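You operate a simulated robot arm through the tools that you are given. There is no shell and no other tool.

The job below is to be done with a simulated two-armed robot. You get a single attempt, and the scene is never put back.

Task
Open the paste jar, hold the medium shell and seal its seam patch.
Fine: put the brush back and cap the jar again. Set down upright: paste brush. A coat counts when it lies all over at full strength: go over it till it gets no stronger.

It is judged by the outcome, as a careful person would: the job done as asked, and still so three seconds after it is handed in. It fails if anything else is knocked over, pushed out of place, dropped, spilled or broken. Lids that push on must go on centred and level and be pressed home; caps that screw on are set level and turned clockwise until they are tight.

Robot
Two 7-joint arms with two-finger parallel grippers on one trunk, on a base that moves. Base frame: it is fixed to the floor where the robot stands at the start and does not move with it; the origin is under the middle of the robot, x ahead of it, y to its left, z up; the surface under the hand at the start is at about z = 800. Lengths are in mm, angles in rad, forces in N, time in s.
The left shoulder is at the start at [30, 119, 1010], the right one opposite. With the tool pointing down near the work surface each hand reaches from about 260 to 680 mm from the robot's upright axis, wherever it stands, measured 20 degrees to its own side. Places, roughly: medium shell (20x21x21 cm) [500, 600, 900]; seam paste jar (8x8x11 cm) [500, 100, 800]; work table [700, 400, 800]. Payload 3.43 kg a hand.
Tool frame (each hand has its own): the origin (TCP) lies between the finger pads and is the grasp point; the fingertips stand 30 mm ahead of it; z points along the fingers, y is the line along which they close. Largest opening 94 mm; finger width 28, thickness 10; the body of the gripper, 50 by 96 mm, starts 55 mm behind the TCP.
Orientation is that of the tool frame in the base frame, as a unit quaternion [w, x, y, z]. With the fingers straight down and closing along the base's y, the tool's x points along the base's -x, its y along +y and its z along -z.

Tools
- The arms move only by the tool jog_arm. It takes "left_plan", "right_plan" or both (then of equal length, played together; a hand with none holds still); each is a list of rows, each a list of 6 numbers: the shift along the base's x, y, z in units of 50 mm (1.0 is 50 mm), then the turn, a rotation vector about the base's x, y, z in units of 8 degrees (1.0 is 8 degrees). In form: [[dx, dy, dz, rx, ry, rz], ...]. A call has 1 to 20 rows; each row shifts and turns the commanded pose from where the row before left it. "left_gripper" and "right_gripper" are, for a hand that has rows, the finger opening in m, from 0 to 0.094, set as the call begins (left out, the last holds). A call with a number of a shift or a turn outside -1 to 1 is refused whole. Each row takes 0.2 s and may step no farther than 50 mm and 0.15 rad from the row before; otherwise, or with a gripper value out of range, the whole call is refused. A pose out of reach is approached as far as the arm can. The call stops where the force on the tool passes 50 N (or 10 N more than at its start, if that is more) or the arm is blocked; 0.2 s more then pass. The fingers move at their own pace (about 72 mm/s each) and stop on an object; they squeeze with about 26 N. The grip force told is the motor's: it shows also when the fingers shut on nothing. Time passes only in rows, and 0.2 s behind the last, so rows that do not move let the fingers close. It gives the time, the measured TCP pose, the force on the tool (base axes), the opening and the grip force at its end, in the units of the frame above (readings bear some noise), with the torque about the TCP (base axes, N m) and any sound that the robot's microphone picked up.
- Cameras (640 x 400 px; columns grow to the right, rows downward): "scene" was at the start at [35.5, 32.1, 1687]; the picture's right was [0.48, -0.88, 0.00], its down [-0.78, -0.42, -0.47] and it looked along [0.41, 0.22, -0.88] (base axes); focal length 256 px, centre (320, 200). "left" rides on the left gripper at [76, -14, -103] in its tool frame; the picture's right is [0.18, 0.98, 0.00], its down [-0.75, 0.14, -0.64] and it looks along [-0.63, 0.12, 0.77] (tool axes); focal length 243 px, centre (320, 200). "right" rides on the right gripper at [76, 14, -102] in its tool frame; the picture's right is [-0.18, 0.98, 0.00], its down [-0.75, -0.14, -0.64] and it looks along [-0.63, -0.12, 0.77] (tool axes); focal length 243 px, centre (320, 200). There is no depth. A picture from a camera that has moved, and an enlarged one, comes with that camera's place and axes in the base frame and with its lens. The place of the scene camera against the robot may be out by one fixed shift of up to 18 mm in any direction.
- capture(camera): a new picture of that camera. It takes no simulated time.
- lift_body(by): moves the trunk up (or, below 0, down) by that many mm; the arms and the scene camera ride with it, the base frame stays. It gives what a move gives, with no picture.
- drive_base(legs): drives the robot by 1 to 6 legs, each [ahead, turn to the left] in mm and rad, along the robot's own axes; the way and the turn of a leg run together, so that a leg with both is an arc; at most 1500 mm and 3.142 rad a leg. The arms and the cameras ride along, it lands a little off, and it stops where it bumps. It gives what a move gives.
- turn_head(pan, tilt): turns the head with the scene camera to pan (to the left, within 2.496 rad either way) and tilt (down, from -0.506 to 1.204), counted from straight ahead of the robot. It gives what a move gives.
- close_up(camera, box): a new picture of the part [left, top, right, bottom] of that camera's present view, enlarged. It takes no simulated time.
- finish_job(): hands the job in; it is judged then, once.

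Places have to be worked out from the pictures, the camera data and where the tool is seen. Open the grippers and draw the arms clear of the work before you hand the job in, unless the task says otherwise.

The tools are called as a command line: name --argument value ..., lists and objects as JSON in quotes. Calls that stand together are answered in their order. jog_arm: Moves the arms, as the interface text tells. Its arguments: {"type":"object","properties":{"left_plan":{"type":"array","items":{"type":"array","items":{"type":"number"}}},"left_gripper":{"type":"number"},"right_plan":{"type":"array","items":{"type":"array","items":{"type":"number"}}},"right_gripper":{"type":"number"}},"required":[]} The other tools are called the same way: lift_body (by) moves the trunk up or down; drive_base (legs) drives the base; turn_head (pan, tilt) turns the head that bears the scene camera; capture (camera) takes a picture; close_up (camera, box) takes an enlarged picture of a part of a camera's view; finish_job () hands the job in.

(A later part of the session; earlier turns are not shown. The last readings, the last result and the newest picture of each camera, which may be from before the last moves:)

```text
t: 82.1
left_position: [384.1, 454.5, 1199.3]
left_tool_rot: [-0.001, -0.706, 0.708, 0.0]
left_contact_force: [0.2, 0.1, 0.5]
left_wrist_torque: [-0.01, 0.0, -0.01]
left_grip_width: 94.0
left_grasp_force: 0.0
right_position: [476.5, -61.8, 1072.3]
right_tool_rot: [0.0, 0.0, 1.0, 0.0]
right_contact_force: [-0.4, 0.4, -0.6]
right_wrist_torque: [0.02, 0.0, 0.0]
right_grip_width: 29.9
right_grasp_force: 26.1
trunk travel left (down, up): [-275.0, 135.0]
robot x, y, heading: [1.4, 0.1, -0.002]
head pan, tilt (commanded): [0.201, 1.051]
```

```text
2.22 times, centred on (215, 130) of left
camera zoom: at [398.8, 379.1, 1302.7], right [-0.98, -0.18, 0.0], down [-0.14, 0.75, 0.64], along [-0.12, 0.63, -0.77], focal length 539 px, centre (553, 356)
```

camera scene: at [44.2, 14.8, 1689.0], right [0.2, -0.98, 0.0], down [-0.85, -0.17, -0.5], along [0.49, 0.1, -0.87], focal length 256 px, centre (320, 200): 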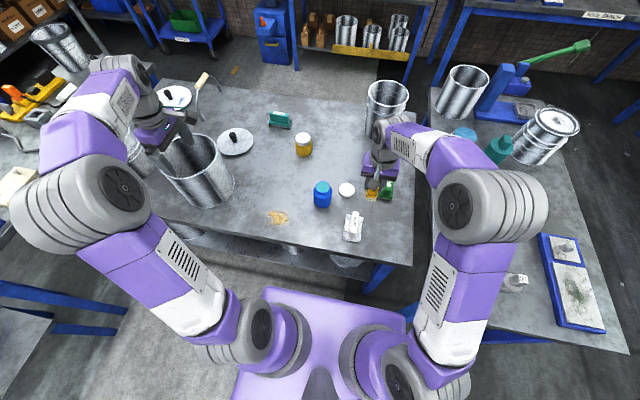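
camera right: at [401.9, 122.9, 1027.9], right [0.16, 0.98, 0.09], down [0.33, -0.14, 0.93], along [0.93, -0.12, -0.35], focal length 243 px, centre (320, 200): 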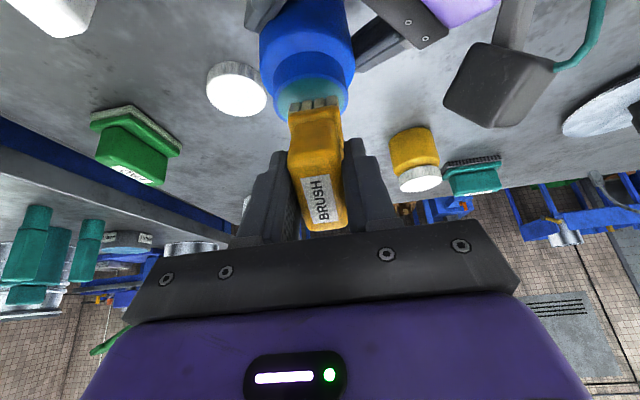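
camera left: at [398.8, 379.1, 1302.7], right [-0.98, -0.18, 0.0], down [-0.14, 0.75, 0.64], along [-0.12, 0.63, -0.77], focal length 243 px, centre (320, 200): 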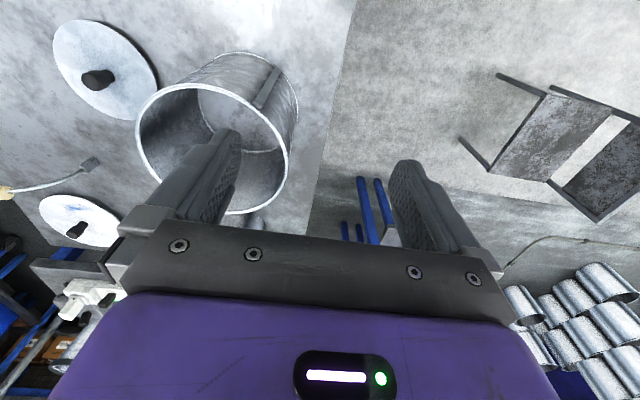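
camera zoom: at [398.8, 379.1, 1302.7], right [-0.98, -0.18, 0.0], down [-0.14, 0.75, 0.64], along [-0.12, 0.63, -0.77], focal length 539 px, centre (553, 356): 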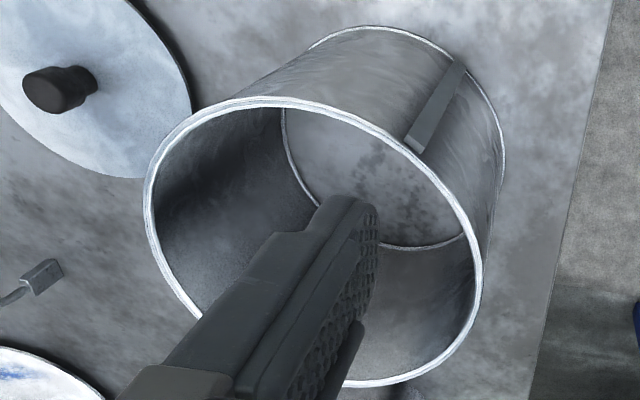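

Fitting the rim gives the shell centre at about (509, 575), radius ~99, seam at azimuth ≈237°. I move the left hand over the near rim point (409, 575) for a closer check.

jog_arm --left_plan '[[0.125, 0.6, -0.3, 0, 0, 0], [0.125, 0.6, -0.4, 0, 0, 0], [0.125, 0.6, -0.45, 0, 0, 0], [0.125, 0.6, -0.5, 0, 0, 0], [0, 0, 0, 0, 0, 0]]'

capture --camera "left"

capture --camera "scene"

```text
t: 83.3
left_position: [408.7, 574.3, 1115.9]
left_tool_rot: [0.001, -0.707, 0.707, 0.0]
left_contact_force: [0.3, -0.9, -1.1]
left_wrist_torque: [0.02, -0.02, 0.0]
left_grip_width: 93.9
left_grasp_force: 0.0
right_position: [476.5, -61.9, 1072.5]
right_tool_rot: [0.001, 0.0, 1.0, 0.0]
right_contact_force: [-1.4, -0.9, -0.2]
right_wrist_torque: [-0.01, -0.01, 0.0]
right_grip_width: 29.9
right_grasp_force: 26.0
trunk travel left (down, up): [-275.0, 135.0]
robot x, y, heading: [-0.7, -0.4, -0.004]
head pan, tilt (commanded): [0.201, 1.051]
```

```text
taken
camera left: at [422.6, 498.1, 1218.4], right [-0.98, -0.18, 0.0], down [-0.14, 0.75, 0.64], along [-0.12, 0.63, -0.77], focal length 243 px, centre (320, 200)
```

left: 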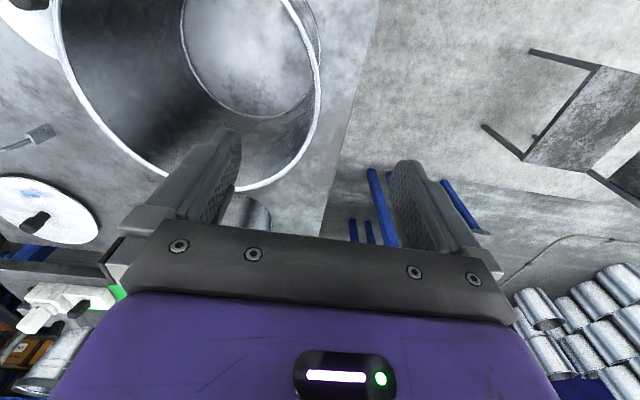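

```text
taken
camera scene: at [43.4, 13.5, 1689.1], right [0.2, -0.98, 0.0], down [-0.85, -0.17, -0.5], along [0.49, 0.1, -0.87], focal length 256 px, centre (320, 200)
```

scene: 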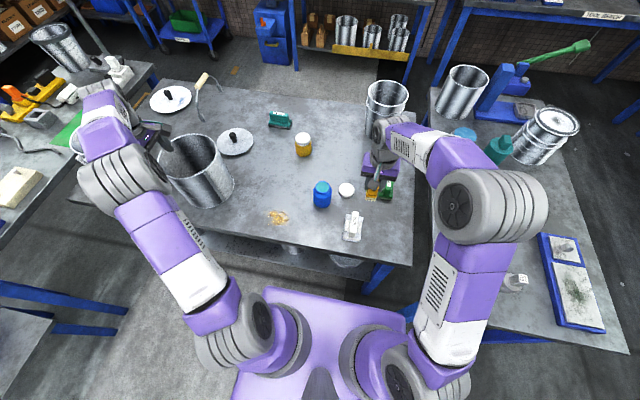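

I enlarge the near rim segment between the fingers' plane to find the wall's x position.

close_up --camera "left" --box '[270, 60, 350, 170]'

```text
3.64 times, centred on (310, 115) of left
camera zoom: at [422.6, 498.1, 1218.4], right [-0.98, -0.18, 0.0], down [-0.14, 0.75, 0.64], along [-0.12, 0.63, -0.77], focal length 882 px, centre (356, 509)
```

zoom: 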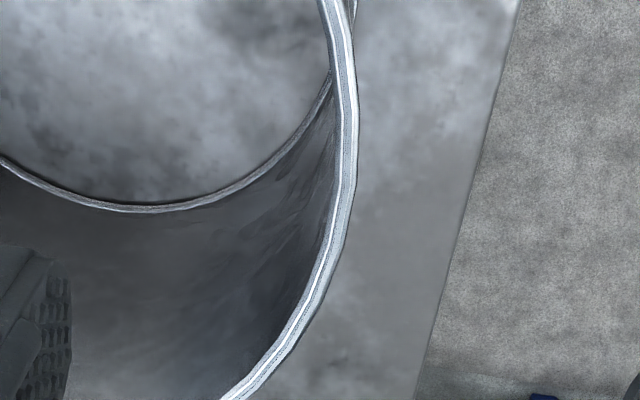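

The rim bead spans x≈408.8–413.0 at y≈573. I shift +2.3 mm in x and descend so that one finger goes inside and one outside the wall.

jog_arm --left_plan '[[0.046, 0, -0.3, 0, 0, 0], [0, 0, -0.5, 0, 0, 0], [0, 0, -0.6, 0, 0, 0]]'

capture --camera "left"

```text
t: 84.1
left_position: [413.9, 575.9, 1044.1]
left_tool_rot: [0.0, -0.707, 0.707, 0.0]
left_contact_force: [0.1, -0.4, -0.3]
left_wrist_torque: [0.01, -0.02, 0.01]
left_grip_width: 93.7
left_grasp_force: 0.1
right_position: [477.4, -61.5, 1072.4]
right_tool_rot: [0.001, 0.001, 1.0, 0.0]
right_contact_force: [-0.8, -0.2, -0.8]
right_wrist_torque: [-0.03, 0.01, 0.01]
right_grip_width: 29.9
right_grasp_force: 25.9
trunk travel left (down, up): [-275.0, 135.0]
robot x, y, heading: [6.1, -3.6, -0.0]
head pan, tilt (commanded): [0.201, 1.051]
```

```text
taken
camera left: at [429.1, 499.9, 1146.5], right [-0.98, -0.18, 0.0], down [-0.14, 0.75, 0.64], along [-0.12, 0.63, -0.77], focal length 243 px, centre (320, 200)
```

left: 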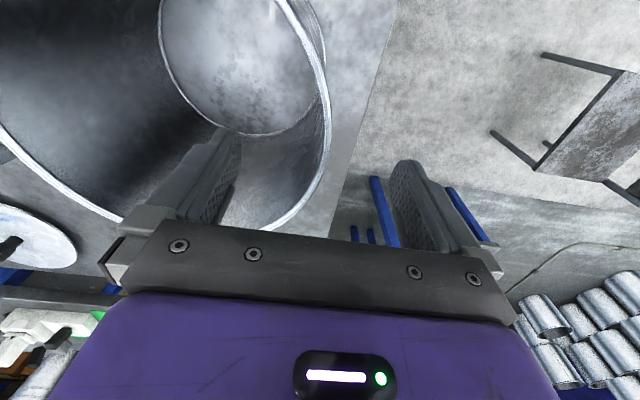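

The hand seems ~4 mm too far in +x now; I enlarge to measure the rim against the tool.

close_up --camera "left" --box '[280, 120, 360, 190]'

```text
5.71 times, centred on (320, 155) of left
camera zoom: at [429.1, 499.9, 1146.5], right [-0.98, -0.18, 0.0], down [-0.14, 0.75, 0.64], along [-0.12, 0.63, -0.77], focal length 1386 px, centre (320, 457)
```

zoom: 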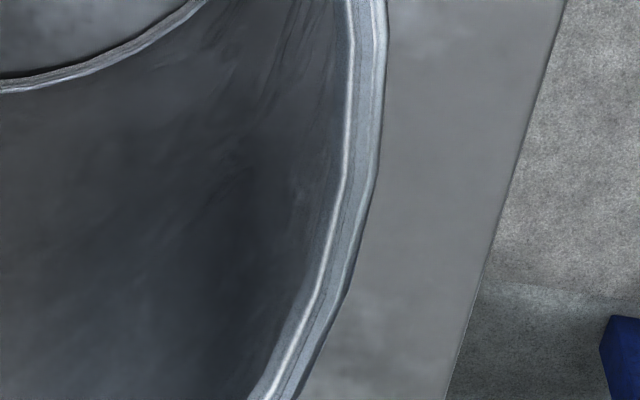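

The rim mid is 4 mm toward -x from the tool plane. I correct that and descend the rest.

jog_arm --left_plan '[[-0.08, 0, 0, 0, 0, 0], [0, 0, 0, 0, 0, 0], [0, 0, -0.3, 0, 0, 0], [0, 0, -0.3, 0, 0, 0], [0, 0, -0.24, 0, 0, 0], [0, 0, 0, 0, 0, 0]]'

capture --camera "left"

close_up --camera "left" --box '[240, 140, 400, 240]'

```text
t: 85.5
left_position: [407.0, 574.2, 1004.6]
left_tool_rot: [0.001, 0.707, -0.707, 0.0]
left_contact_force: [-0.3, -0.5, 1.1]
left_wrist_torque: [0.0, 0.02, 0.04]
left_grip_width: 93.9
left_grasp_force: 0.1
right_position: [477.0, -60.8, 1071.7]
right_tool_rot: [0.0, 0.0, 1.0, 0.0]
right_contact_force: [-0.3, 0.1, -1.2]
right_wrist_torque: [0.0, -0.01, -0.01]
right_grip_width: 30.1
right_grasp_force: 26.9
trunk travel left (down, up): [-275.0, 135.0]
robot x, y, heading: [2.4, 0.6, 0.0]
head pan, tilt (commanded): [0.201, 1.051]
```

```text
taken
camera left: at [423.2, 498.6, 1107.2], right [-0.98, -0.18, 0.0], down [-0.14, 0.75, 0.64], along [-0.12, 0.63, -0.77], focal length 243 px, centre (320, 200)
```

left: 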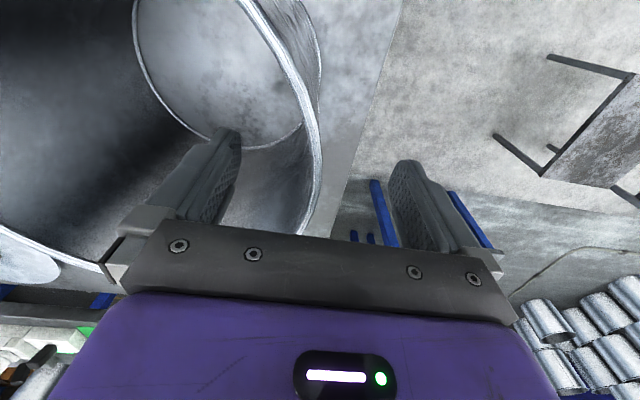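

```text
4.00 times, centred on (320, 190) of left
camera zoom: at [423.2, 498.6, 1107.2], right [-0.98, -0.18, 0.0], down [-0.14, 0.75, 0.64], along [-0.12, 0.63, -0.77], focal length 970 px, centre (320, 240)
```

zoom: 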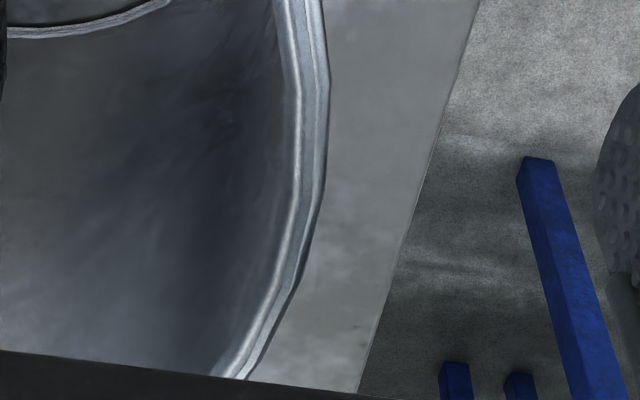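

The rim is now 2.4 mm toward +x of the tool plane; I correct and then close the left gripper on the wall.

jog_arm --left_plan '[[0.046, 0, 0, 0, 0, 0], [0, 0, 0, 0, 0, 0], [0, 0, 0, 0, 0, 0]]'

close_up --camera "left" --box '[240, 140, 400, 240]'

```text
t: 86.3
left_position: [411.0, 574.3, 1005.6]
left_tool_rot: [-0.001, 0.707, -0.707, -0.001]
left_contact_force: [0.8, -0.4, 0.0]
left_wrist_torque: [-0.01, -0.02, -0.01]
left_grip_width: 93.9
left_grasp_force: 0.2
right_position: [477.7, -61.1, 1072.1]
right_tool_rot: [0.0, -0.001, 1.0, 0.0]
right_contact_force: [1.0, -0.7, -0.9]
right_wrist_torque: [-0.02, 0.03, 0.0]
right_grip_width: 30.3
right_grasp_force: 26.4
trunk travel left (down, up): [-275.0, 135.0]
robot x, y, heading: [0.0, 1.7, 0.003]
head pan, tilt (commanded): [0.201, 1.051]
```

```text
4.00 times, centred on (320, 190) of left
camera zoom: at [425.2, 498.4, 1108.0], right [-0.98, -0.18, 0.0], down [-0.14, 0.75, 0.64], along [-0.12, 0.63, -0.77], focal length 970 px, centre (320, 240)
```

zoom: 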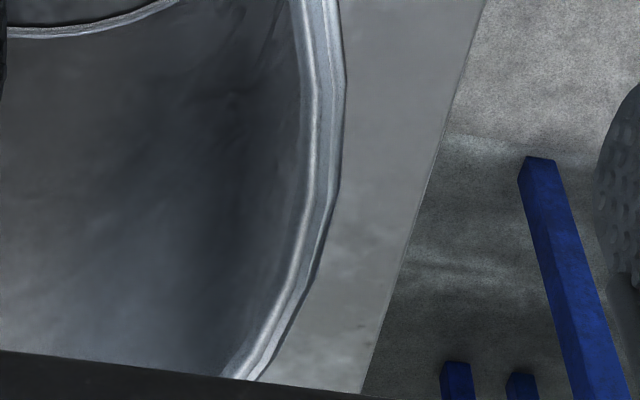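

The wall is centred within 0.5 mm. I close in two stages.

jog_arm --left_plan '[[0, 0, 0, 0, 0, 0], [0, 0, 0, 0, 0, 0], [0, 0, 0, 0, 0, 0], [0, 0, 0, 0, 0, 0]]' --left_gripper 0.015

jog_arm --left_plan '[[0, 0, 0, 0, 0, 0], [0, 0, 0, 0, 0, 0], [0, 0, 0, 0, 0, 0]]' --left_gripper 0.0

capture --camera "left"

capture --camera "scene"

```text
t: 87.3
left_position: [410.5, 574.6, 1005.2]
left_tool_rot: [0.0, -0.707, 0.707, 0.001]
left_contact_force: [0.3, 0.3, 0.8]
left_wrist_torque: [-0.04, 0.0, 0.02]
left_grip_width: 15.2
left_grasp_force: 0.0
right_position: [477.8, -61.0, 1072.4]
right_tool_rot: [0.0, 0.0, 1.0, 0.001]
right_contact_force: [0.3, -0.2, -0.5]
right_wrist_torque: [-0.05, 0.01, 0.01]
right_grip_width: 29.6
right_grasp_force: 25.3
trunk travel left (down, up): [-275.0, 135.0]
robot x, y, heading: [-3.1, -2.9, -0.002]
head pan, tilt (commanded): [0.201, 1.051]
```

```text
t: 88.1
left_position: [411.0, 573.7, 1005.3]
left_tool_rot: [0.0, -0.707, 0.707, 0.0]
left_contact_force: [0.8, 0.0, 0.7]
left_wrist_torque: [-0.13, 0.07, 0.05]
left_grip_width: 9.9
left_grasp_force: 26.4
right_position: [477.6, -61.4, 1073.1]
right_tool_rot: [0.0, 0.0, 1.0, 0.0]
right_contact_force: [0.4, 0.6, -0.4]
right_wrist_torque: [0.02, 0.04, 0.02]
right_grip_width: 29.7
right_grasp_force: 25.9
trunk travel left (down, up): [-275.0, 135.0]
robot x, y, heading: [-3.6, 1.8, 0.001]
head pan, tilt (commanded): [0.201, 1.051]
```

```text
taken
camera left: at [425.2, 498.4, 1108.1], right [-0.98, -0.18, 0.0], down [-0.14, 0.75, 0.64], along [-0.12, 0.63, -0.77], focal length 243 px, centre (320, 200)
```

left: 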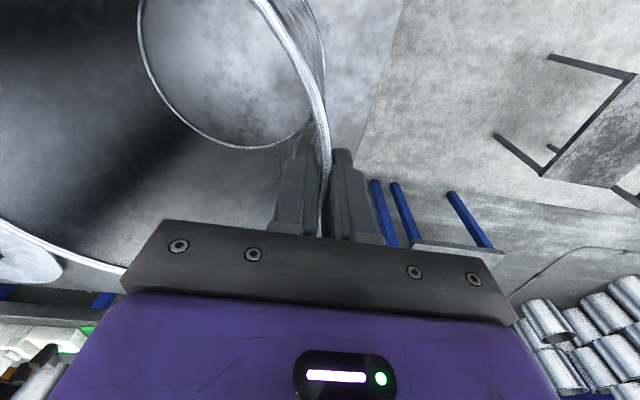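

```text
taken
camera scene: at [44.2, 14.6, 1689.0], right [0.2, -0.98, 0.0], down [-0.85, -0.17, -0.5], along [0.49, 0.1, -0.87], focal length 256 px, centre (320, 200)
```

scene: 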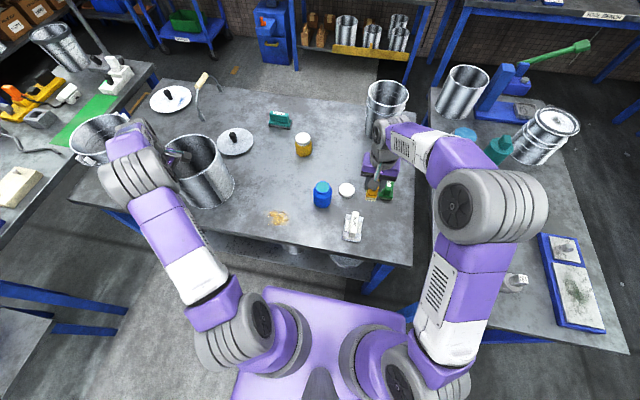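

The left hand holds the shell wall (26 N, shell not shifted). Now I swing the right hand with the brush toward the shell, yawing -123° at safe height.

jog_arm --right_plan '[[-0.12, 0.36, 0, 0, 0, -0.96], [-0.12, 0.36, 0, 0, 0, -0.96], [-0.12, 0.36, 0, 0, 0, -0.96], [-0.12, 0.36, 0, 0, 0, -0.96], [-0.12, 0.36, 0, 0, 0, -0.96], [-0.12, 0.36, 0, 0, 0, -0.96], [-0.12, 0.36, 0, 0, 0, -0.96], [-0.12, 0.36, 0, 0, 0, -0.96], [-0.12, 0.36, 0, 0, 0, -0.96], [-0.12, 0.36, 0, 0, 0, -0.96], [-0.12, 0.36, 0, 0, 0, -0.96], [-0.12, 0.36, 0, 0, 0, -0.96], [-0.12, 0.36, 0, 0, 0, -0.96], [-0.12, 0.36, 0, 0, 0, -0.96], [-0.12, 0.36, 0, 0, 0, -0.96], [-0.12, 0.36, 0, 0, 0, -0.96]]'

capture --camera "scene"

capture --camera "right"

```text
t: 91.5
left_position: [410.3, 574.4, 1005.3]
left_tool_rot: [-0.001, 0.707, -0.707, 0.0]
left_contact_force: [-1.1, 0.7, 2.2]
left_wrist_torque: [-0.28, -0.02, -0.02]
left_grip_width: 10.2
left_grasp_force: 25.9
right_position: [382.9, 227.4, 1074.0]
right_tool_rot: [0.0, 0.879, 0.477, 0.0]
right_contact_force: [-0.1, 0.3, -1.2]
right_wrist_torque: [0.01, 0.01, -0.02]
right_grip_width: 29.9
right_grasp_force: 26.2
trunk travel left (down, up): [-275.0, 135.0]
robot x, y, heading: [-3.9, 0.3, -0.001]
head pan, tilt (commanded): [0.201, 1.051]
```

```text
taken
camera scene: at [43.8, 14.7, 1689.0], right [0.2, -0.98, 0.0], down [-0.85, -0.17, -0.5], along [0.49, 0.1, -0.87], focal length 256 px, centre (320, 200)
```

scene: 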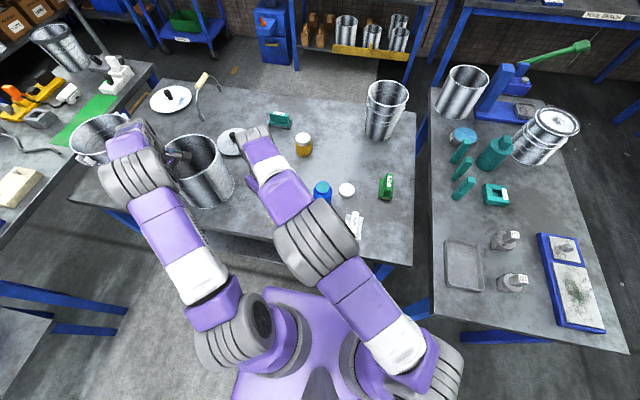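

```text
taken
camera right: at [435.6, 283.3, 1176.5], right [0.72, -0.69, 0.0], down [-0.53, -0.55, 0.64], along [-0.44, -0.46, -0.77], focal length 243 px, centre (320, 200)
```

right: 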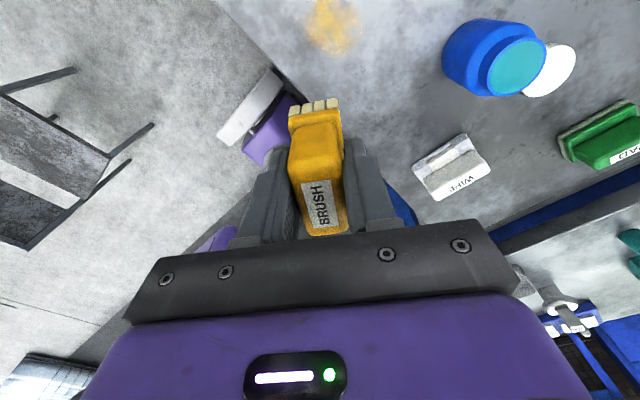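

Clear so far. Next I pitch the right hand 80° so that the brush points at the seam, while lowering, still ~130 mm away from the shell.

jog_arm --right_plan '[[-0.03, 0.22, -0.2, 0.84, -0.543, 0], [-0.03, 0.22, -0.2, 0.84, -0.543, 0], [-0.03, 0.22, -0.2, 0.84, -0.543, 0], [-0.03, 0.22, -0.2, 0.84, -0.543, 0], [-0.03, 0.22, -0.2, 0.84, -0.543, 0]]'

capture --camera "scene"

```text
t: 92.7
left_position: [409.2, 575.4, 1005.8]
left_tool_rot: [0.0, -0.707, 0.707, 0.0]
left_contact_force: [-0.7, 1.7, 0.8]
left_wrist_torque: [-0.36, 0.24, 0.03]
left_grip_width: 10.0
left_grasp_force: 26.6
right_position: [374.3, 281.8, 1024.2]
right_tool_rot: [-0.165, 0.825, 0.449, 0.301]
right_contact_force: [0.7, -0.5, -0.7]
right_wrist_torque: [-0.02, 0.0, 0.0]
right_grip_width: 30.0
right_grasp_force: 26.4
trunk travel left (down, up): [-275.0, 135.0]
robot x, y, heading: [0.3, -1.0, 0.003]
head pan, tilt (commanded): [0.201, 1.051]
```

```text
taken
camera scene: at [44.5, 14.1, 1689.0], right [0.2, -0.98, 0.0], down [-0.85, -0.17, -0.5], along [0.49, 0.1, -0.87], focal length 256 px, centre (320, 200)
```

scene: 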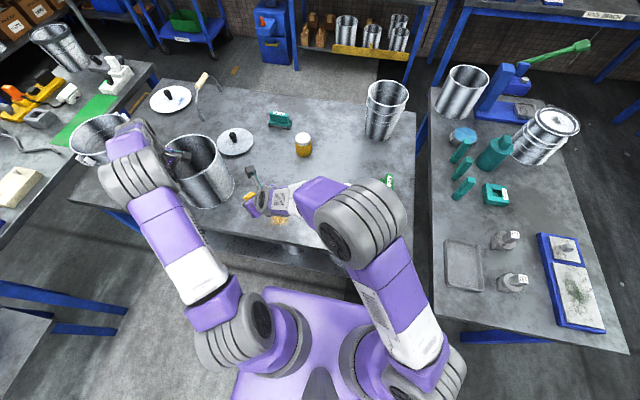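

The arm folds nicely. I continue the remaining 40° of pitch.

jog_arm --right_plan '[[-0.03, 0.22, -0.2, 0.84, -0.543, 0], [-0.03, 0.22, -0.2, 0.84, -0.543, 0], [-0.03, 0.22, -0.2, 0.84, -0.543, 0], [-0.03, 0.22, -0.2, 0.84, -0.543, 0], [-0.03, 0.22, -0.2, 0.84, -0.543, 0]]'

turn_head --pan 0.8 --tilt 0.95

capture --camera "scene"

capture --camera "right"

```text
t: 93.9
left_position: [410.7, 574.4, 1006.5]
left_tool_rot: [0.0, 0.708, -0.707, 0.001]
left_contact_force: [-0.3, -1.0, 0.1]
left_wrist_torque: [0.2, 0.18, -0.02]
left_grip_width: 9.8
left_grasp_force: 26.2
right_position: [367.7, 336.2, 972.8]
right_tool_rot: [-0.308, 0.672, 0.365, 0.566]
right_contact_force: [0.6, -0.9, -0.9]
right_wrist_torque: [-0.06, 0.05, 0.01]
right_grip_width: 30.0
right_grasp_force: 25.8
trunk travel left (down, up): [-275.0, 135.0]
robot x, y, heading: [2.3, -1.6, 0.002]
head pan, tilt (commanded): [0.201, 1.051]
```

```text
t: 94.9
left_position: [409.5, 574.3, 1004.0]
left_tool_rot: [0.0, 0.708, -0.707, 0.0]
left_contact_force: [-0.1, -1.1, -0.8]
left_wrist_torque: [0.17, 0.1, -0.07]
left_grip_width: 10.3
left_grasp_force: 26.3
right_position: [367.1, 337.3, 972.0]
right_tool_rot: [-0.306, 0.674, 0.366, 0.564]
right_contact_force: [0.3, 0.4, -0.6]
right_wrist_torque: [-0.02, 0.03, 0.0]
right_grip_width: 30.1
right_grasp_force: 25.9
trunk travel left (down, up): [-275.0, 135.0]
robot x, y, heading: [-0.2, 2.3, -0.0]
head pan, tilt (commanded): [0.799, 0.949]
```

```text
taken
camera scene: at [29.7, 53.3, 1696.1], right [0.72, -0.7, 0.0], down [-0.57, -0.58, -0.58], along [0.41, 0.42, -0.81], focal length 256 px, centre (320, 200)
```

scene: 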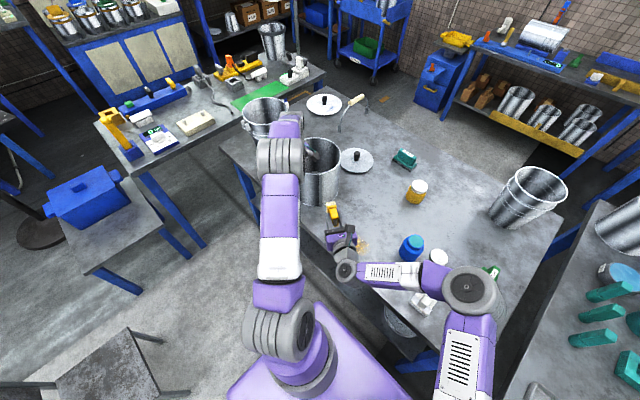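

```text
taken
camera right: at [331.6, 255.2, 1066.0], right [0.81, -0.56, -0.18], down [-0.53, -0.56, -0.63], along [0.25, 0.61, -0.76], focal length 243 px, centre (320, 200)
```

right: 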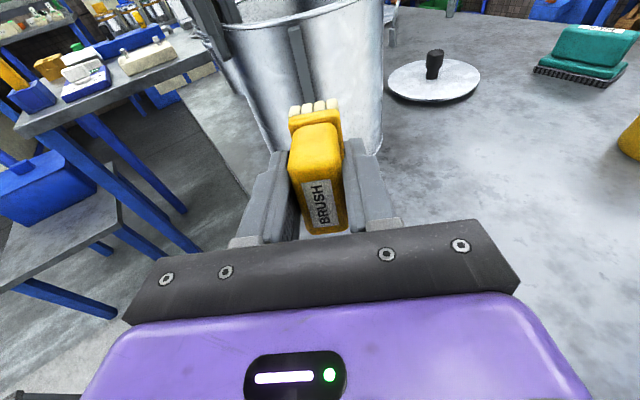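

The brush now points at the seam. I enlarge the right-hand view to align the brush with the seam strip.

close_up --camera "right" --box '[220, 0, 400, 160]'

close_up --camera "scene" --box '[270, 120, 390, 280]'

```text
2.50 times, centred on (310, 80) of right
camera zoom: at [331.6, 255.2, 1066.0], right [0.81, -0.56, -0.18], down [-0.53, -0.56, -0.63], along [0.25, 0.61, -0.76], focal length 606 px, centre (345, 500)
```

zoom: 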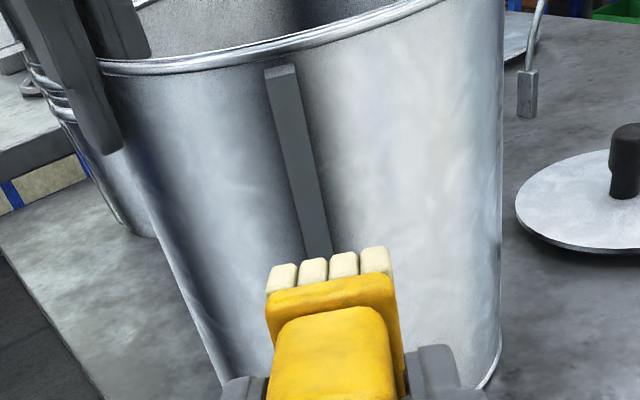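

```text
2.50 times, centred on (330, 200) of scene
camera zoom: at [29.7, 53.3, 1696.1], right [0.72, -0.7, 0.0], down [-0.57, -0.58, -0.58], along [0.41, 0.42, -0.81], focal length 640 px, centre (295, 200)
```

zoom: 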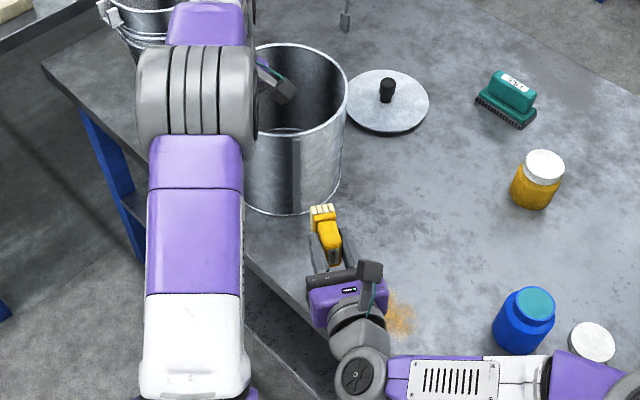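

The seam lies at about (450, 485) with azimuth ≈237°, the brush is ~11 mm to its right and ~105 mm away. I correct sideways, level the tool to about 6° down, and approach to ~25 mm.

jog_arm --right_plan '[[-0.192, 0.126, -0.4, 0.42, -0.27, 0], [0.218, 0.336, 0, 0, 0, 0], [0.218, 0.336, 0, 0, 0, 0], [0.218, 0.336, 0, 0, 0, 0], [0.218, 0.336, 0, 0, 0, 0], [0, 0, 0, 0, 0, 0]]'

close_up --camera "right" --box '[220, 0, 400, 160]'

close_up --camera "scene" --box '[270, 120, 390, 280]'

```text
t: 96.3
left_position: [409.8, 575.7, 1004.3]
left_tool_rot: [0.0, -0.706, 0.708, 0.0]
left_contact_force: [0.8, -0.6, 0.0]
left_wrist_torque: [-0.04, 0.07, -0.13]
left_grip_width: 9.9
left_grasp_force: 26.1
right_position: [403.4, 410.0, 955.3]
right_tool_rot: [-0.321, 0.653, 0.357, 0.586]
right_contact_force: [-0.3, 0.2, -0.3]
right_wrist_torque: [0.03, 0.03, 0.01]
right_grip_width: 29.9
right_grasp_force: 25.7
trunk travel left (down, up): [-275.0, 135.0]
robot x, y, heading: [-2.1, 1.3, -0.0]
head pan, tilt (commanded): [0.799, 0.949]
```

```text
2.50 times, centred on (310, 80) of right
camera zoom: at [364.4, 323.6, 1042.7], right [0.81, -0.55, -0.18], down [-0.51, -0.53, -0.68], along [0.28, 0.65, -0.71], focal length 606 px, centre (345, 500)
```

zoom: 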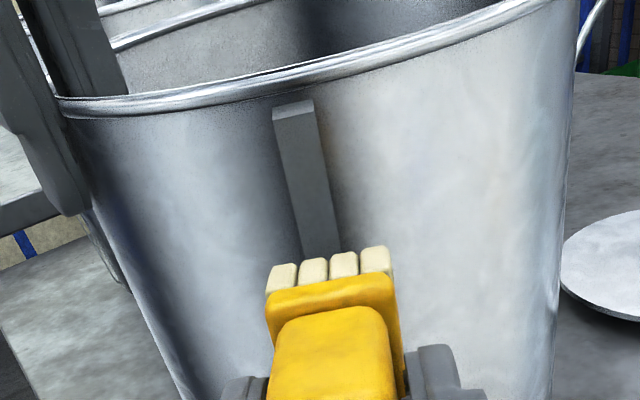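

```text
2.50 times, centred on (330, 200) of scene
camera zoom: at [29.6, 53.4, 1696.1], right [0.72, -0.7, 0.0], down [-0.57, -0.58, -0.58], along [0.41, 0.42, -0.81], focal length 640 px, centre (295, 200)
```

zoom: 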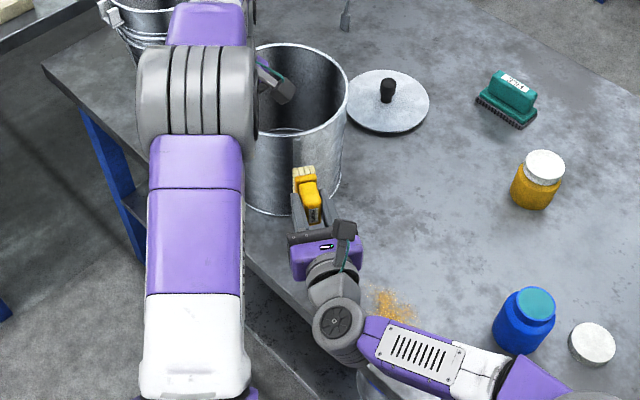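

The brush is ~4 mm right of the seam plane with a ~24 mm gap. I correct 4 mm sideways and approach to near contact.

jog_arm --right_plan '[[-0.074, 0.048, 0, 0, 0, 0], [0.109, 0.168, 0, 0, 0, 0], [0.065, 0.101, 0, 0, 0, 0], [0, 0, 0, 0, 0, 0]]'

close_up --camera "right" --box '[220, 0, 400, 160]'

```text
t: 97.3
left_position: [409.1, 576.5, 1002.8]
left_tool_rot: [0.0, 0.707, -0.707, 0.0]
left_contact_force: [-1.5, 0.2, -0.2]
left_wrist_torque: [-0.02, 0.05, -0.09]
left_grip_width: 10.0
left_grasp_force: 26.2
right_position: [407.1, 426.6, 956.6]
right_tool_rot: [-0.32, 0.653, 0.355, 0.588]
right_contact_force: [0.7, -0.2, -1.1]
right_wrist_torque: [-0.02, -0.02, -0.01]
right_grip_width: 30.0
right_grasp_force: 26.4
trunk travel left (down, up): [-275.0, 135.0]
robot x, y, heading: [-2.1, 2.9, -0.002]
head pan, tilt (commanded): [0.799, 0.949]
```

```text
2.50 times, centred on (310, 80) of right
camera zoom: at [368.4, 340.2, 1042.5], right [0.82, -0.55, -0.18], down [-0.51, -0.53, -0.68], along [0.28, 0.65, -0.71], focal length 606 px, centre (345, 500)
```

zoom: 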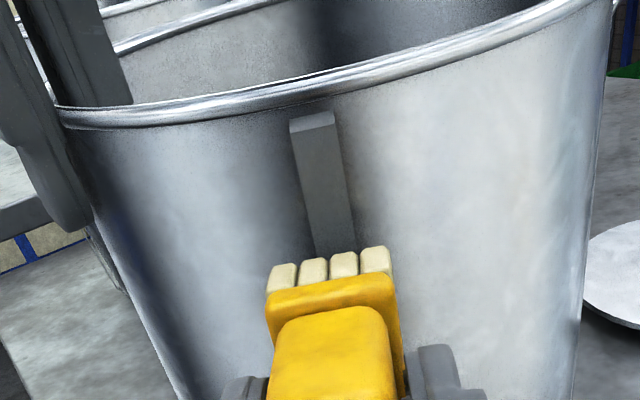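

Well aligned now (within 1 mm). I approach in 1.5 mm steps until the bristles touch.

jog_arm --right_plan '[[0.033, 0.05, 0, 0, 0, 0], [0.016, 0.025, 0, 0, 0, 0]]'

jog_arm --right_plan '[[0.016, 0.025, 0, 0, 0, 0], [0.016, 0.025, 0, 0, 0, 0]]'

```text
t: 97.9
left_position: [410.3, 572.8, 1005.6]
left_tool_rot: [0.0, 0.707, -0.707, -0.001]
left_contact_force: [-0.5, -1.1, -0.4]
left_wrist_torque: [0.03, 0.07, -0.08]
left_grip_width: 10.0
left_grasp_force: 26.1
right_position: [408.7, 428.8, 955.5]
right_tool_rot: [-0.32, 0.653, 0.355, 0.588]
right_contact_force: [0.0, -0.1, -2.1]
right_wrist_torque: [-0.02, 0.06, -0.03]
right_grip_width: 29.7
right_grasp_force: 25.9
trunk travel left (down, up): [-275.0, 135.0]
robot x, y, heading: [-2.1, 2.6, -0.0]
head pan, tilt (commanded): [0.799, 0.949]
```

```text
t: 98.5
left_position: [410.2, 574.8, 1005.8]
left_tool_rot: [-0.001, 0.707, -0.707, 0.0]
left_contact_force: [-1.2, -0.2, -0.3]
left_wrist_torque: [0.0, 0.1, -0.07]
left_grip_width: 9.8
left_grasp_force: 25.3
right_position: [410.5, 431.6, 955.0]
right_tool_rot: [-0.319, 0.654, 0.355, 0.587]
right_contact_force: [0.5, 0.4, -1.5]
right_wrist_torque: [-0.04, 0.02, 0.04]
right_grip_width: 29.8
right_grasp_force: 25.9
trunk travel left (down, up): [-275.0, 135.0]
robot x, y, heading: [0.8, 2.0, -0.005]
head pan, tilt (commanded): [0.799, 0.949]
```

close_up --camera "right" --box '[260, 60, 360, 130]'

jog_arm --right_plan '[[0.016, 0.025, 0, 0, 0, 0], [0.016, 0.025, 0, 0, 0, 0]]'

jog_arm --right_plan '[[0.016, 0.025, 0, 0, 0, 0], [0.011, 0.017, 0, 0, 0, 0]]'

```text
5.71 times, centred on (310, 95) of right
camera zoom: at [371.7, 345.0, 1041.6], right [0.81, -0.55, -0.18], down [-0.51, -0.53, -0.68], along [0.28, 0.65, -0.71], focal length 1386 px, centre (377, 800)
```

zoom: 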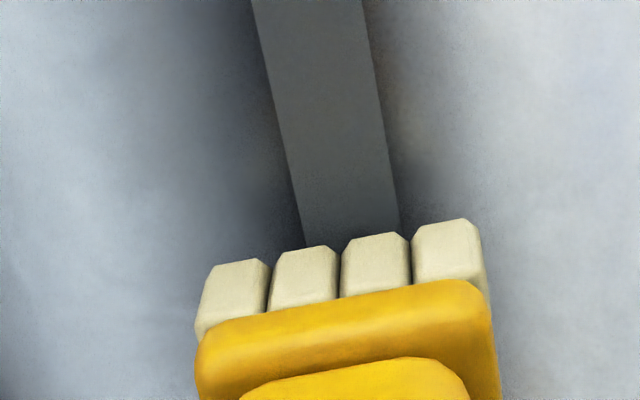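

```text
t: 99.1
left_position: [410.4, 573.9, 1004.3]
left_tool_rot: [0.0, -0.707, 0.707, 0.0]
left_contact_force: [-0.6, -0.4, 0.3]
left_wrist_torque: [0.03, 0.1, -0.11]
left_grip_width: 10.1
left_grasp_force: 26.6
right_position: [411.9, 434.3, 953.9]
right_tool_rot: [-0.32, 0.653, 0.355, 0.587]
right_contact_force: [-0.2, -0.3, -1.1]
right_wrist_torque: [-0.01, 0.0, 0.02]
right_grip_width: 29.7
right_grasp_force: 26.2
trunk travel left (down, up): [-275.0, 135.0]
robot x, y, heading: [1.1, -1.0, -0.001]
head pan, tilt (commanded): [0.799, 0.949]
```

```text
t: 99.7
left_position: [410.0, 574.1, 1005.4]
left_tool_rot: [-0.001, -0.707, 0.708, 0.001]
left_contact_force: [-0.1, -0.9, 0.6]
left_wrist_torque: [0.05, 0.06, -0.09]
left_grip_width: 10.0
left_grasp_force: 25.8
right_position: [412.9, 436.4, 955.6]
right_tool_rot: [-0.319, 0.653, 0.355, 0.588]
right_contact_force: [-0.1, -0.6, -1.0]
right_wrist_torque: [0.0, 0.01, 0.01]
right_grip_width: 29.5
right_grasp_force: 25.8
trunk travel left (down, up): [-275.0, 135.0]
robot x, y, heading: [1.4, 1.9, 0.001]
head pan, tilt (commanded): [0.799, 0.949]
```

Still no contact; I continue approaching.

jog_arm --right_plan '[[0.016, 0.025, 0, 0, 0, 0], [0.016, 0.025, 0, 0, 0, 0]]'

jog_arm --right_plan '[[0.016, 0.025, 0, 0, 0, 0], [0.016, 0.025, 0, 0, 0, 0]]'

close_up --camera "right" --box '[260, 60, 360, 130]'

```text
t: 100.3
left_position: [410.6, 574.4, 1006.1]
left_tool_rot: [0.0, -0.707, 0.707, -0.001]
left_contact_force: [-0.6, -1.4, -0.3]
left_wrist_torque: [0.0, 0.11, -0.07]
left_grip_width: 10.1
left_grasp_force: 26.6
right_position: [414.5, 438.8, 953.4]
right_tool_rot: [-0.319, 0.653, 0.355, 0.588]
right_contact_force: [0.1, -0.2, -0.1]
right_wrist_torque: [-0.03, 0.03, -0.01]
right_grip_width: 30.2
right_grasp_force: 25.9
trunk travel left (down, up): [-275.0, 135.0]
robot x, y, heading: [2.6, -1.7, 0.003]
head pan, tilt (commanded): [0.799, 0.949]
```

```text
t: 100.9
left_position: [409.7, 574.5, 1005.4]
left_tool_rot: [0.0, 0.707, -0.707, 0.0]
left_contact_force: [-0.4, -0.8, -0.1]
left_wrist_torque: [0.01, 0.03, -0.09]
left_grip_width: 9.9
left_grasp_force: 25.8
right_position: [417.3, 441.7, 954.3]
right_tool_rot: [-0.32, 0.652, 0.355, 0.588]
right_contact_force: [0.1, 0.3, -1.6]
right_wrist_torque: [-0.01, 0.0, -0.01]
right_grip_width: 29.9
right_grasp_force: 25.8
trunk travel left (down, up): [-275.0, 135.0]
robot x, y, heading: [-3.1, -0.3, -0.001]
head pan, tilt (commanded): [0.799, 0.949]
```

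```text
5.71 times, centred on (310, 95) of right
camera zoom: at [377.5, 353.9, 1040.1], right [0.81, -0.55, -0.18], down [-0.51, -0.53, -0.68], along [0.28, 0.65, -0.71], focal length 1386 px, centre (377, 800)
```

zoom: 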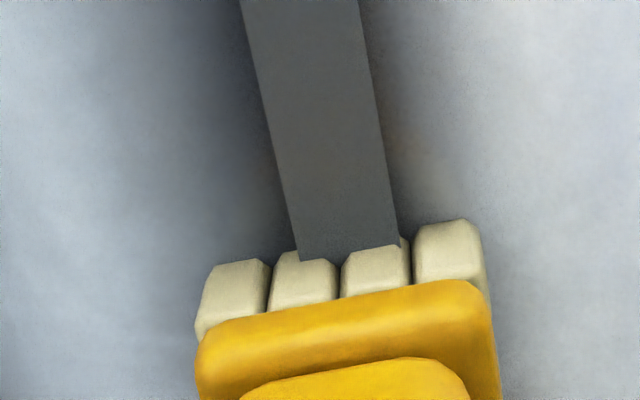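

The bristles already overlap the bar's face without force, so the bar itself gives no resistance here. I press on gently until real contact with the wall.

jog_arm --right_plan '[[0.016, 0.025, 0, 0, 0, 0], [0.016, 0.025, 0, 0, 0, 0]]'

jog_arm --right_plan '[[0.016, 0.025, 0, 0, 0, 0]]'

close_up --camera "right" --box '[240, 0, 380, 130]'

```text
t: 101.5
left_position: [410.9, 574.6, 1005.2]
left_tool_rot: [-0.001, 0.708, -0.706, 0.0]
left_contact_force: [2.2, 4.0, 0.5]
left_wrist_torque: [-0.44, 0.25, 0.22]
left_grip_width: 9.9
left_grasp_force: 25.7
right_position: [418.5, 443.1, 952.7]
right_tool_rot: [-0.32, 0.652, 0.356, 0.588]
right_contact_force: [-2.4, -6.3, -0.1]
right_wrist_torque: [0.14, -0.05, 0.0]
right_grip_width: 29.8
right_grasp_force: 26.1
trunk travel left (down, up): [-275.0, 135.0]
robot x, y, heading: [-0.8, -0.7, -0.0]
head pan, tilt (commanded): [0.799, 0.949]
```

```text
t: 101.9
left_position: [410.8, 576.4, 1005.9]
left_tool_rot: [0.0, 0.708, -0.706, 0.0]
left_contact_force: [2.6, 7.9, -0.1]
left_wrist_torque: [-0.15, 0.35, 0.35]
left_grip_width: 10.1
left_grasp_force: 26.0
right_position: [419.2, 443.3, 953.7]
right_tool_rot: [-0.319, 0.654, 0.356, 0.587]
right_contact_force: [-3.6, -9.2, -0.1]
right_wrist_torque: [0.26, -0.09, 0.03]
right_grip_width: 30.0
right_grasp_force: 25.9
trunk travel left (down, up): [-275.0, 135.0]
robot x, y, heading: [2.2, 2.6, 0.003]
head pan, tilt (commanded): [0.799, 0.949]
```

```text
3.08 times, centred on (310, 65) of right
camera zoom: at [379.5, 357.1, 1040.8], right [0.81, -0.55, -0.18], down [-0.51, -0.53, -0.68], along [0.28, 0.65, -0.71], focal length 746 px, centre (351, 615)
```

zoom: 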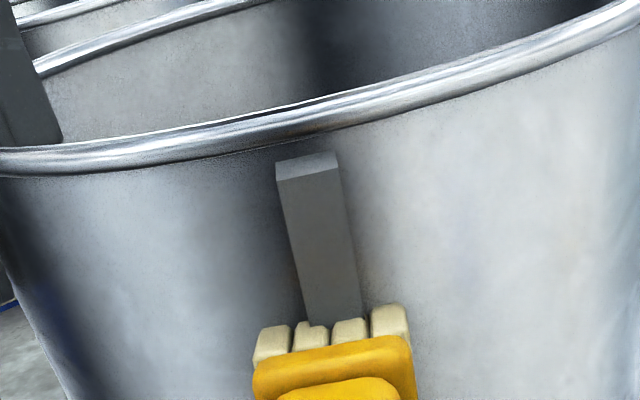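

Contact is made (~10 N). I stroke the brush downward 60 mm along the seam and look at the part uncovered above.

jog_arm --right_plan '[[0, 0, -0.2, 0, 0, 0], [0, 0, -0.2, 0, 0, 0], [0, 0, -0.2, 0, 0, 0], [0, 0, -0.2, 0, 0, 0], [0, 0, -0.2, 0, 0, 0], [0, 0, -0.2, 0, 0, 0]]'

close_up --camera "right" --box '[240, 0, 380, 130]'

close_up --camera "scene" --box '[290, 130, 370, 220]'

```text
t: 103.3
left_position: [411.3, 575.2, 1006.2]
left_tool_rot: [0.0, -0.707, 0.707, 0.0]
left_contact_force: [2.0, 4.7, 0.2]
left_wrist_torque: [0.2, 0.06, 0.33]
left_grip_width: 10.3
left_grasp_force: 26.1
right_position: [416.7, 444.7, 893.3]
right_tool_rot: [-0.32, 0.653, 0.355, 0.587]
right_contact_force: [-2.2, -3.2, 1.4]
right_wrist_torque: [0.15, -0.03, 0.07]
right_grip_width: 30.0
right_grasp_force: 26.2
trunk travel left (down, up): [-275.0, 135.0]
robot x, y, heading: [-3.6, 1.2, -0.0]
head pan, tilt (commanded): [0.799, 0.949]
```

```text
3.08 times, centred on (310, 65) of right
camera zoom: at [379.1, 358.1, 981.4], right [0.81, -0.55, -0.18], down [-0.51, -0.53, -0.68], along [0.28, 0.65, -0.71], focal length 746 px, centre (351, 615)
```

zoom: 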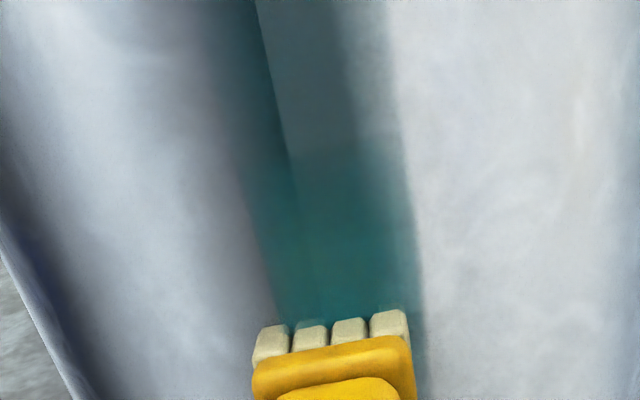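

```text
4.44 times, centred on (330, 175) of scene
camera zoom: at [29.6, 53.6, 1696.1], right [0.72, -0.7, 0.0], down [-0.57, -0.58, -0.58], along [0.41, 0.42, -0.81], focal length 1138 px, centre (276, 311)
```

zoom: 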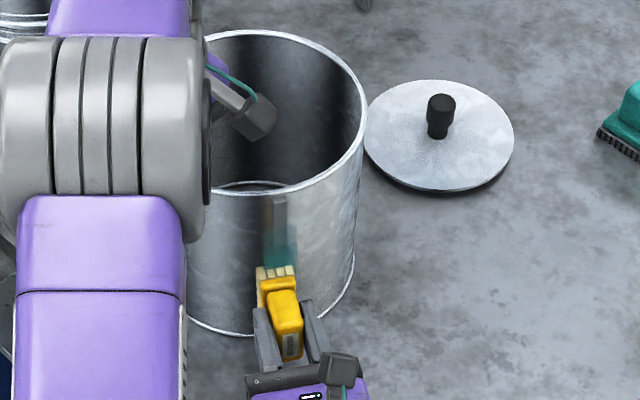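

The brush works: a teal coat appears along the seam. I continue the stroke downward 50 mm, watching clearance to the table.

jog_arm --right_plan '[[0.005, 0.008, -0.2, 0, 0, 0], [0, 0, -0.2, 0, 0, 0], [0, 0, -0.2, 0, 0, 0], [0, 0, -0.2, 0, 0, 0], [0, 0, -0.2, 0, 0, 0]]'

close_up --camera "right" --box '[240, 0, 380, 130]'

capture --camera "scene"

```text
t: 104.5
left_position: [410.1, 574.7, 1005.5]
left_tool_rot: [0.0, 0.707, -0.707, 0.0]
left_contact_force: [2.4, 4.6, 1.5]
left_wrist_torque: [0.32, 0.1, 0.25]
left_grip_width: 10.4
left_grasp_force: 26.0
right_position: [418.6, 445.3, 844.4]
right_tool_rot: [-0.32, 0.653, 0.355, 0.588]
right_contact_force: [-2.1, -3.4, -0.6]
right_wrist_torque: [0.1, -0.04, 0.09]
right_grip_width: 29.9
right_grasp_force: 25.7
trunk travel left (down, up): [-275.0, 135.0]
robot x, y, heading: [-2.5, 2.8, -0.004]
head pan, tilt (commanded): [0.799, 0.949]
```

```text
3.08 times, centred on (310, 65) of right
camera zoom: at [379.6, 358.5, 931.5], right [0.82, -0.55, -0.18], down [-0.51, -0.53, -0.68], along [0.28, 0.65, -0.71], focal length 746 px, centre (351, 615)
```

zoom: 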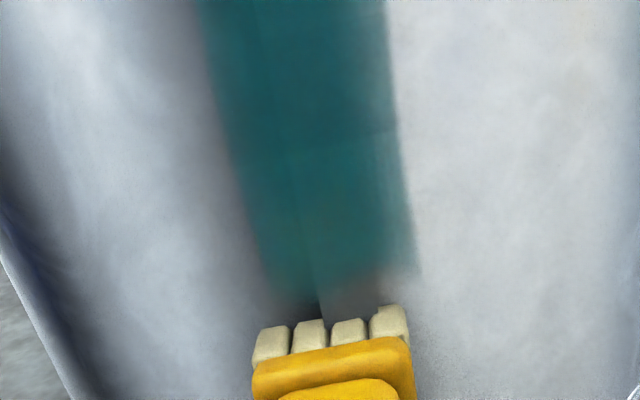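

```text
taken
camera scene: at [29.3, 53.7, 1696.1], right [0.72, -0.7, 0.0], down [-0.57, -0.58, -0.58], along [0.41, 0.42, -0.81], focal length 256 px, centre (320, 200)
```

scene: 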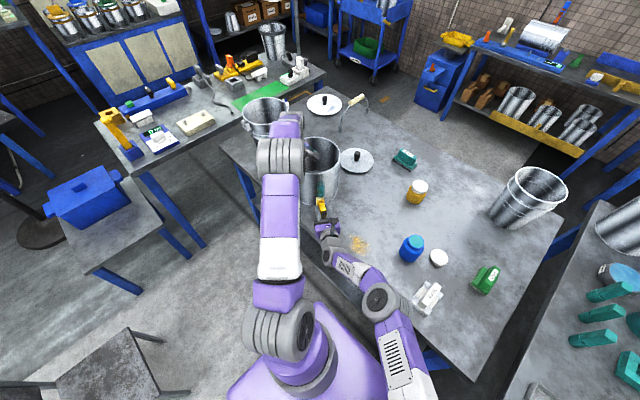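

The coat seems to end above the brush at z≈874, so the patch may be a limited stretch of the seam. I check its whole extent from the scene view.

close_up --camera "scene" --box '[300, 140, 350, 210]'

jog_arm --right_plan '[[-0.2, -0.31, 0, 0, 0, 0], [-0.2, -0.31, 0.4, 0, 0, 0], [-0.2, -0.31, 0.8, 0, 0, 0], [0, 0, 0.8, 0, 0, 0], [0, 0, 0.8, 0, 0, 0]]'

capture --camera "right"

close_up --camera "right" --box '[230, 0, 390, 120]'

```text
5.71 times, centred on (325, 175) of scene
camera zoom: at [29.3, 53.7, 1696.1], right [0.72, -0.7, 0.0], down [-0.57, -0.58, -0.58], along [0.41, 0.42, -0.81], focal length 1462 px, centre (291, 343)
```

zoom: 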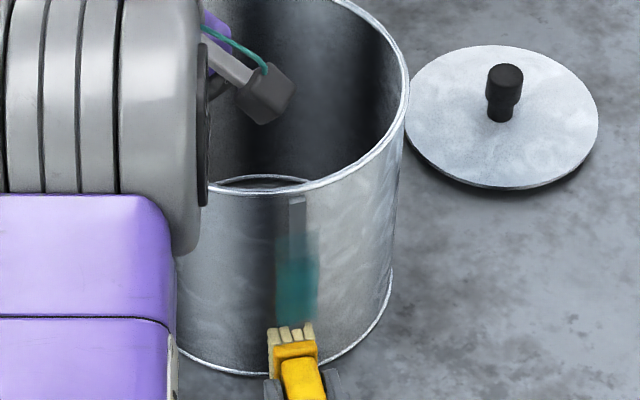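

```text
t: 105.7
left_position: [410.2, 573.6, 1005.0]
left_tool_rot: [0.0, 0.708, -0.707, 0.0]
left_contact_force: [-2.5, -2.4, 5.2]
left_wrist_torque: [-0.56, 0.01, -0.04]
left_grip_width: 10.0
left_grasp_force: 26.2
right_position: [387.9, 397.9, 986.6]
right_tool_rot: [-0.319, 0.653, 0.356, 0.588]
right_contact_force: [-0.5, 0.4, -0.1]
right_wrist_torque: [-0.03, 0.01, 0.0]
right_grip_width: 30.1
right_grasp_force: 26.2
trunk travel left (down, up): [-275.0, 135.0]
robot x, y, heading: [0.2, 1.6, -0.0]
head pan, tilt (commanded): [0.799, 0.949]
```

```text
taken
camera right: at [348.8, 311.0, 1073.2], right [0.82, -0.55, -0.18], down [-0.51, -0.53, -0.68], along [0.28, 0.65, -0.71], focal length 243 px, centre (320, 200)
```

right: 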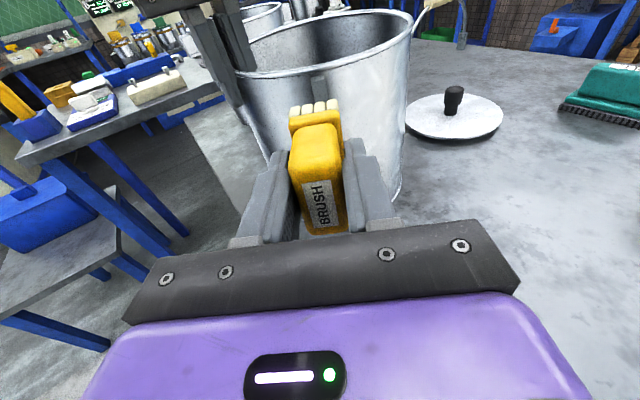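

```text
3.33 times, centred on (310, 60) of right
camera zoom: at [348.8, 311.0, 1073.2], right [0.82, -0.55, -0.18], down [-0.51, -0.53, -0.68], along [0.28, 0.65, -0.71], focal length 809 px, centre (353, 667)
```

zoom: 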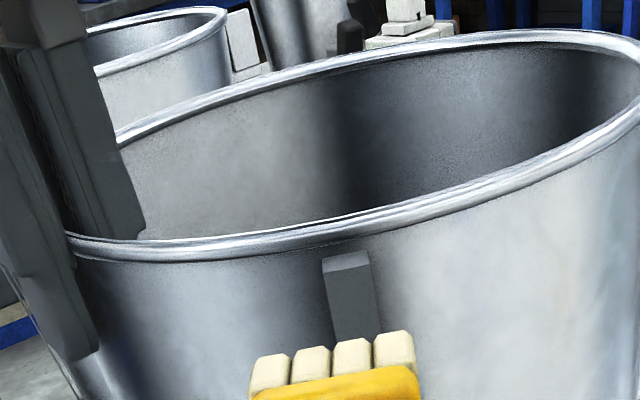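

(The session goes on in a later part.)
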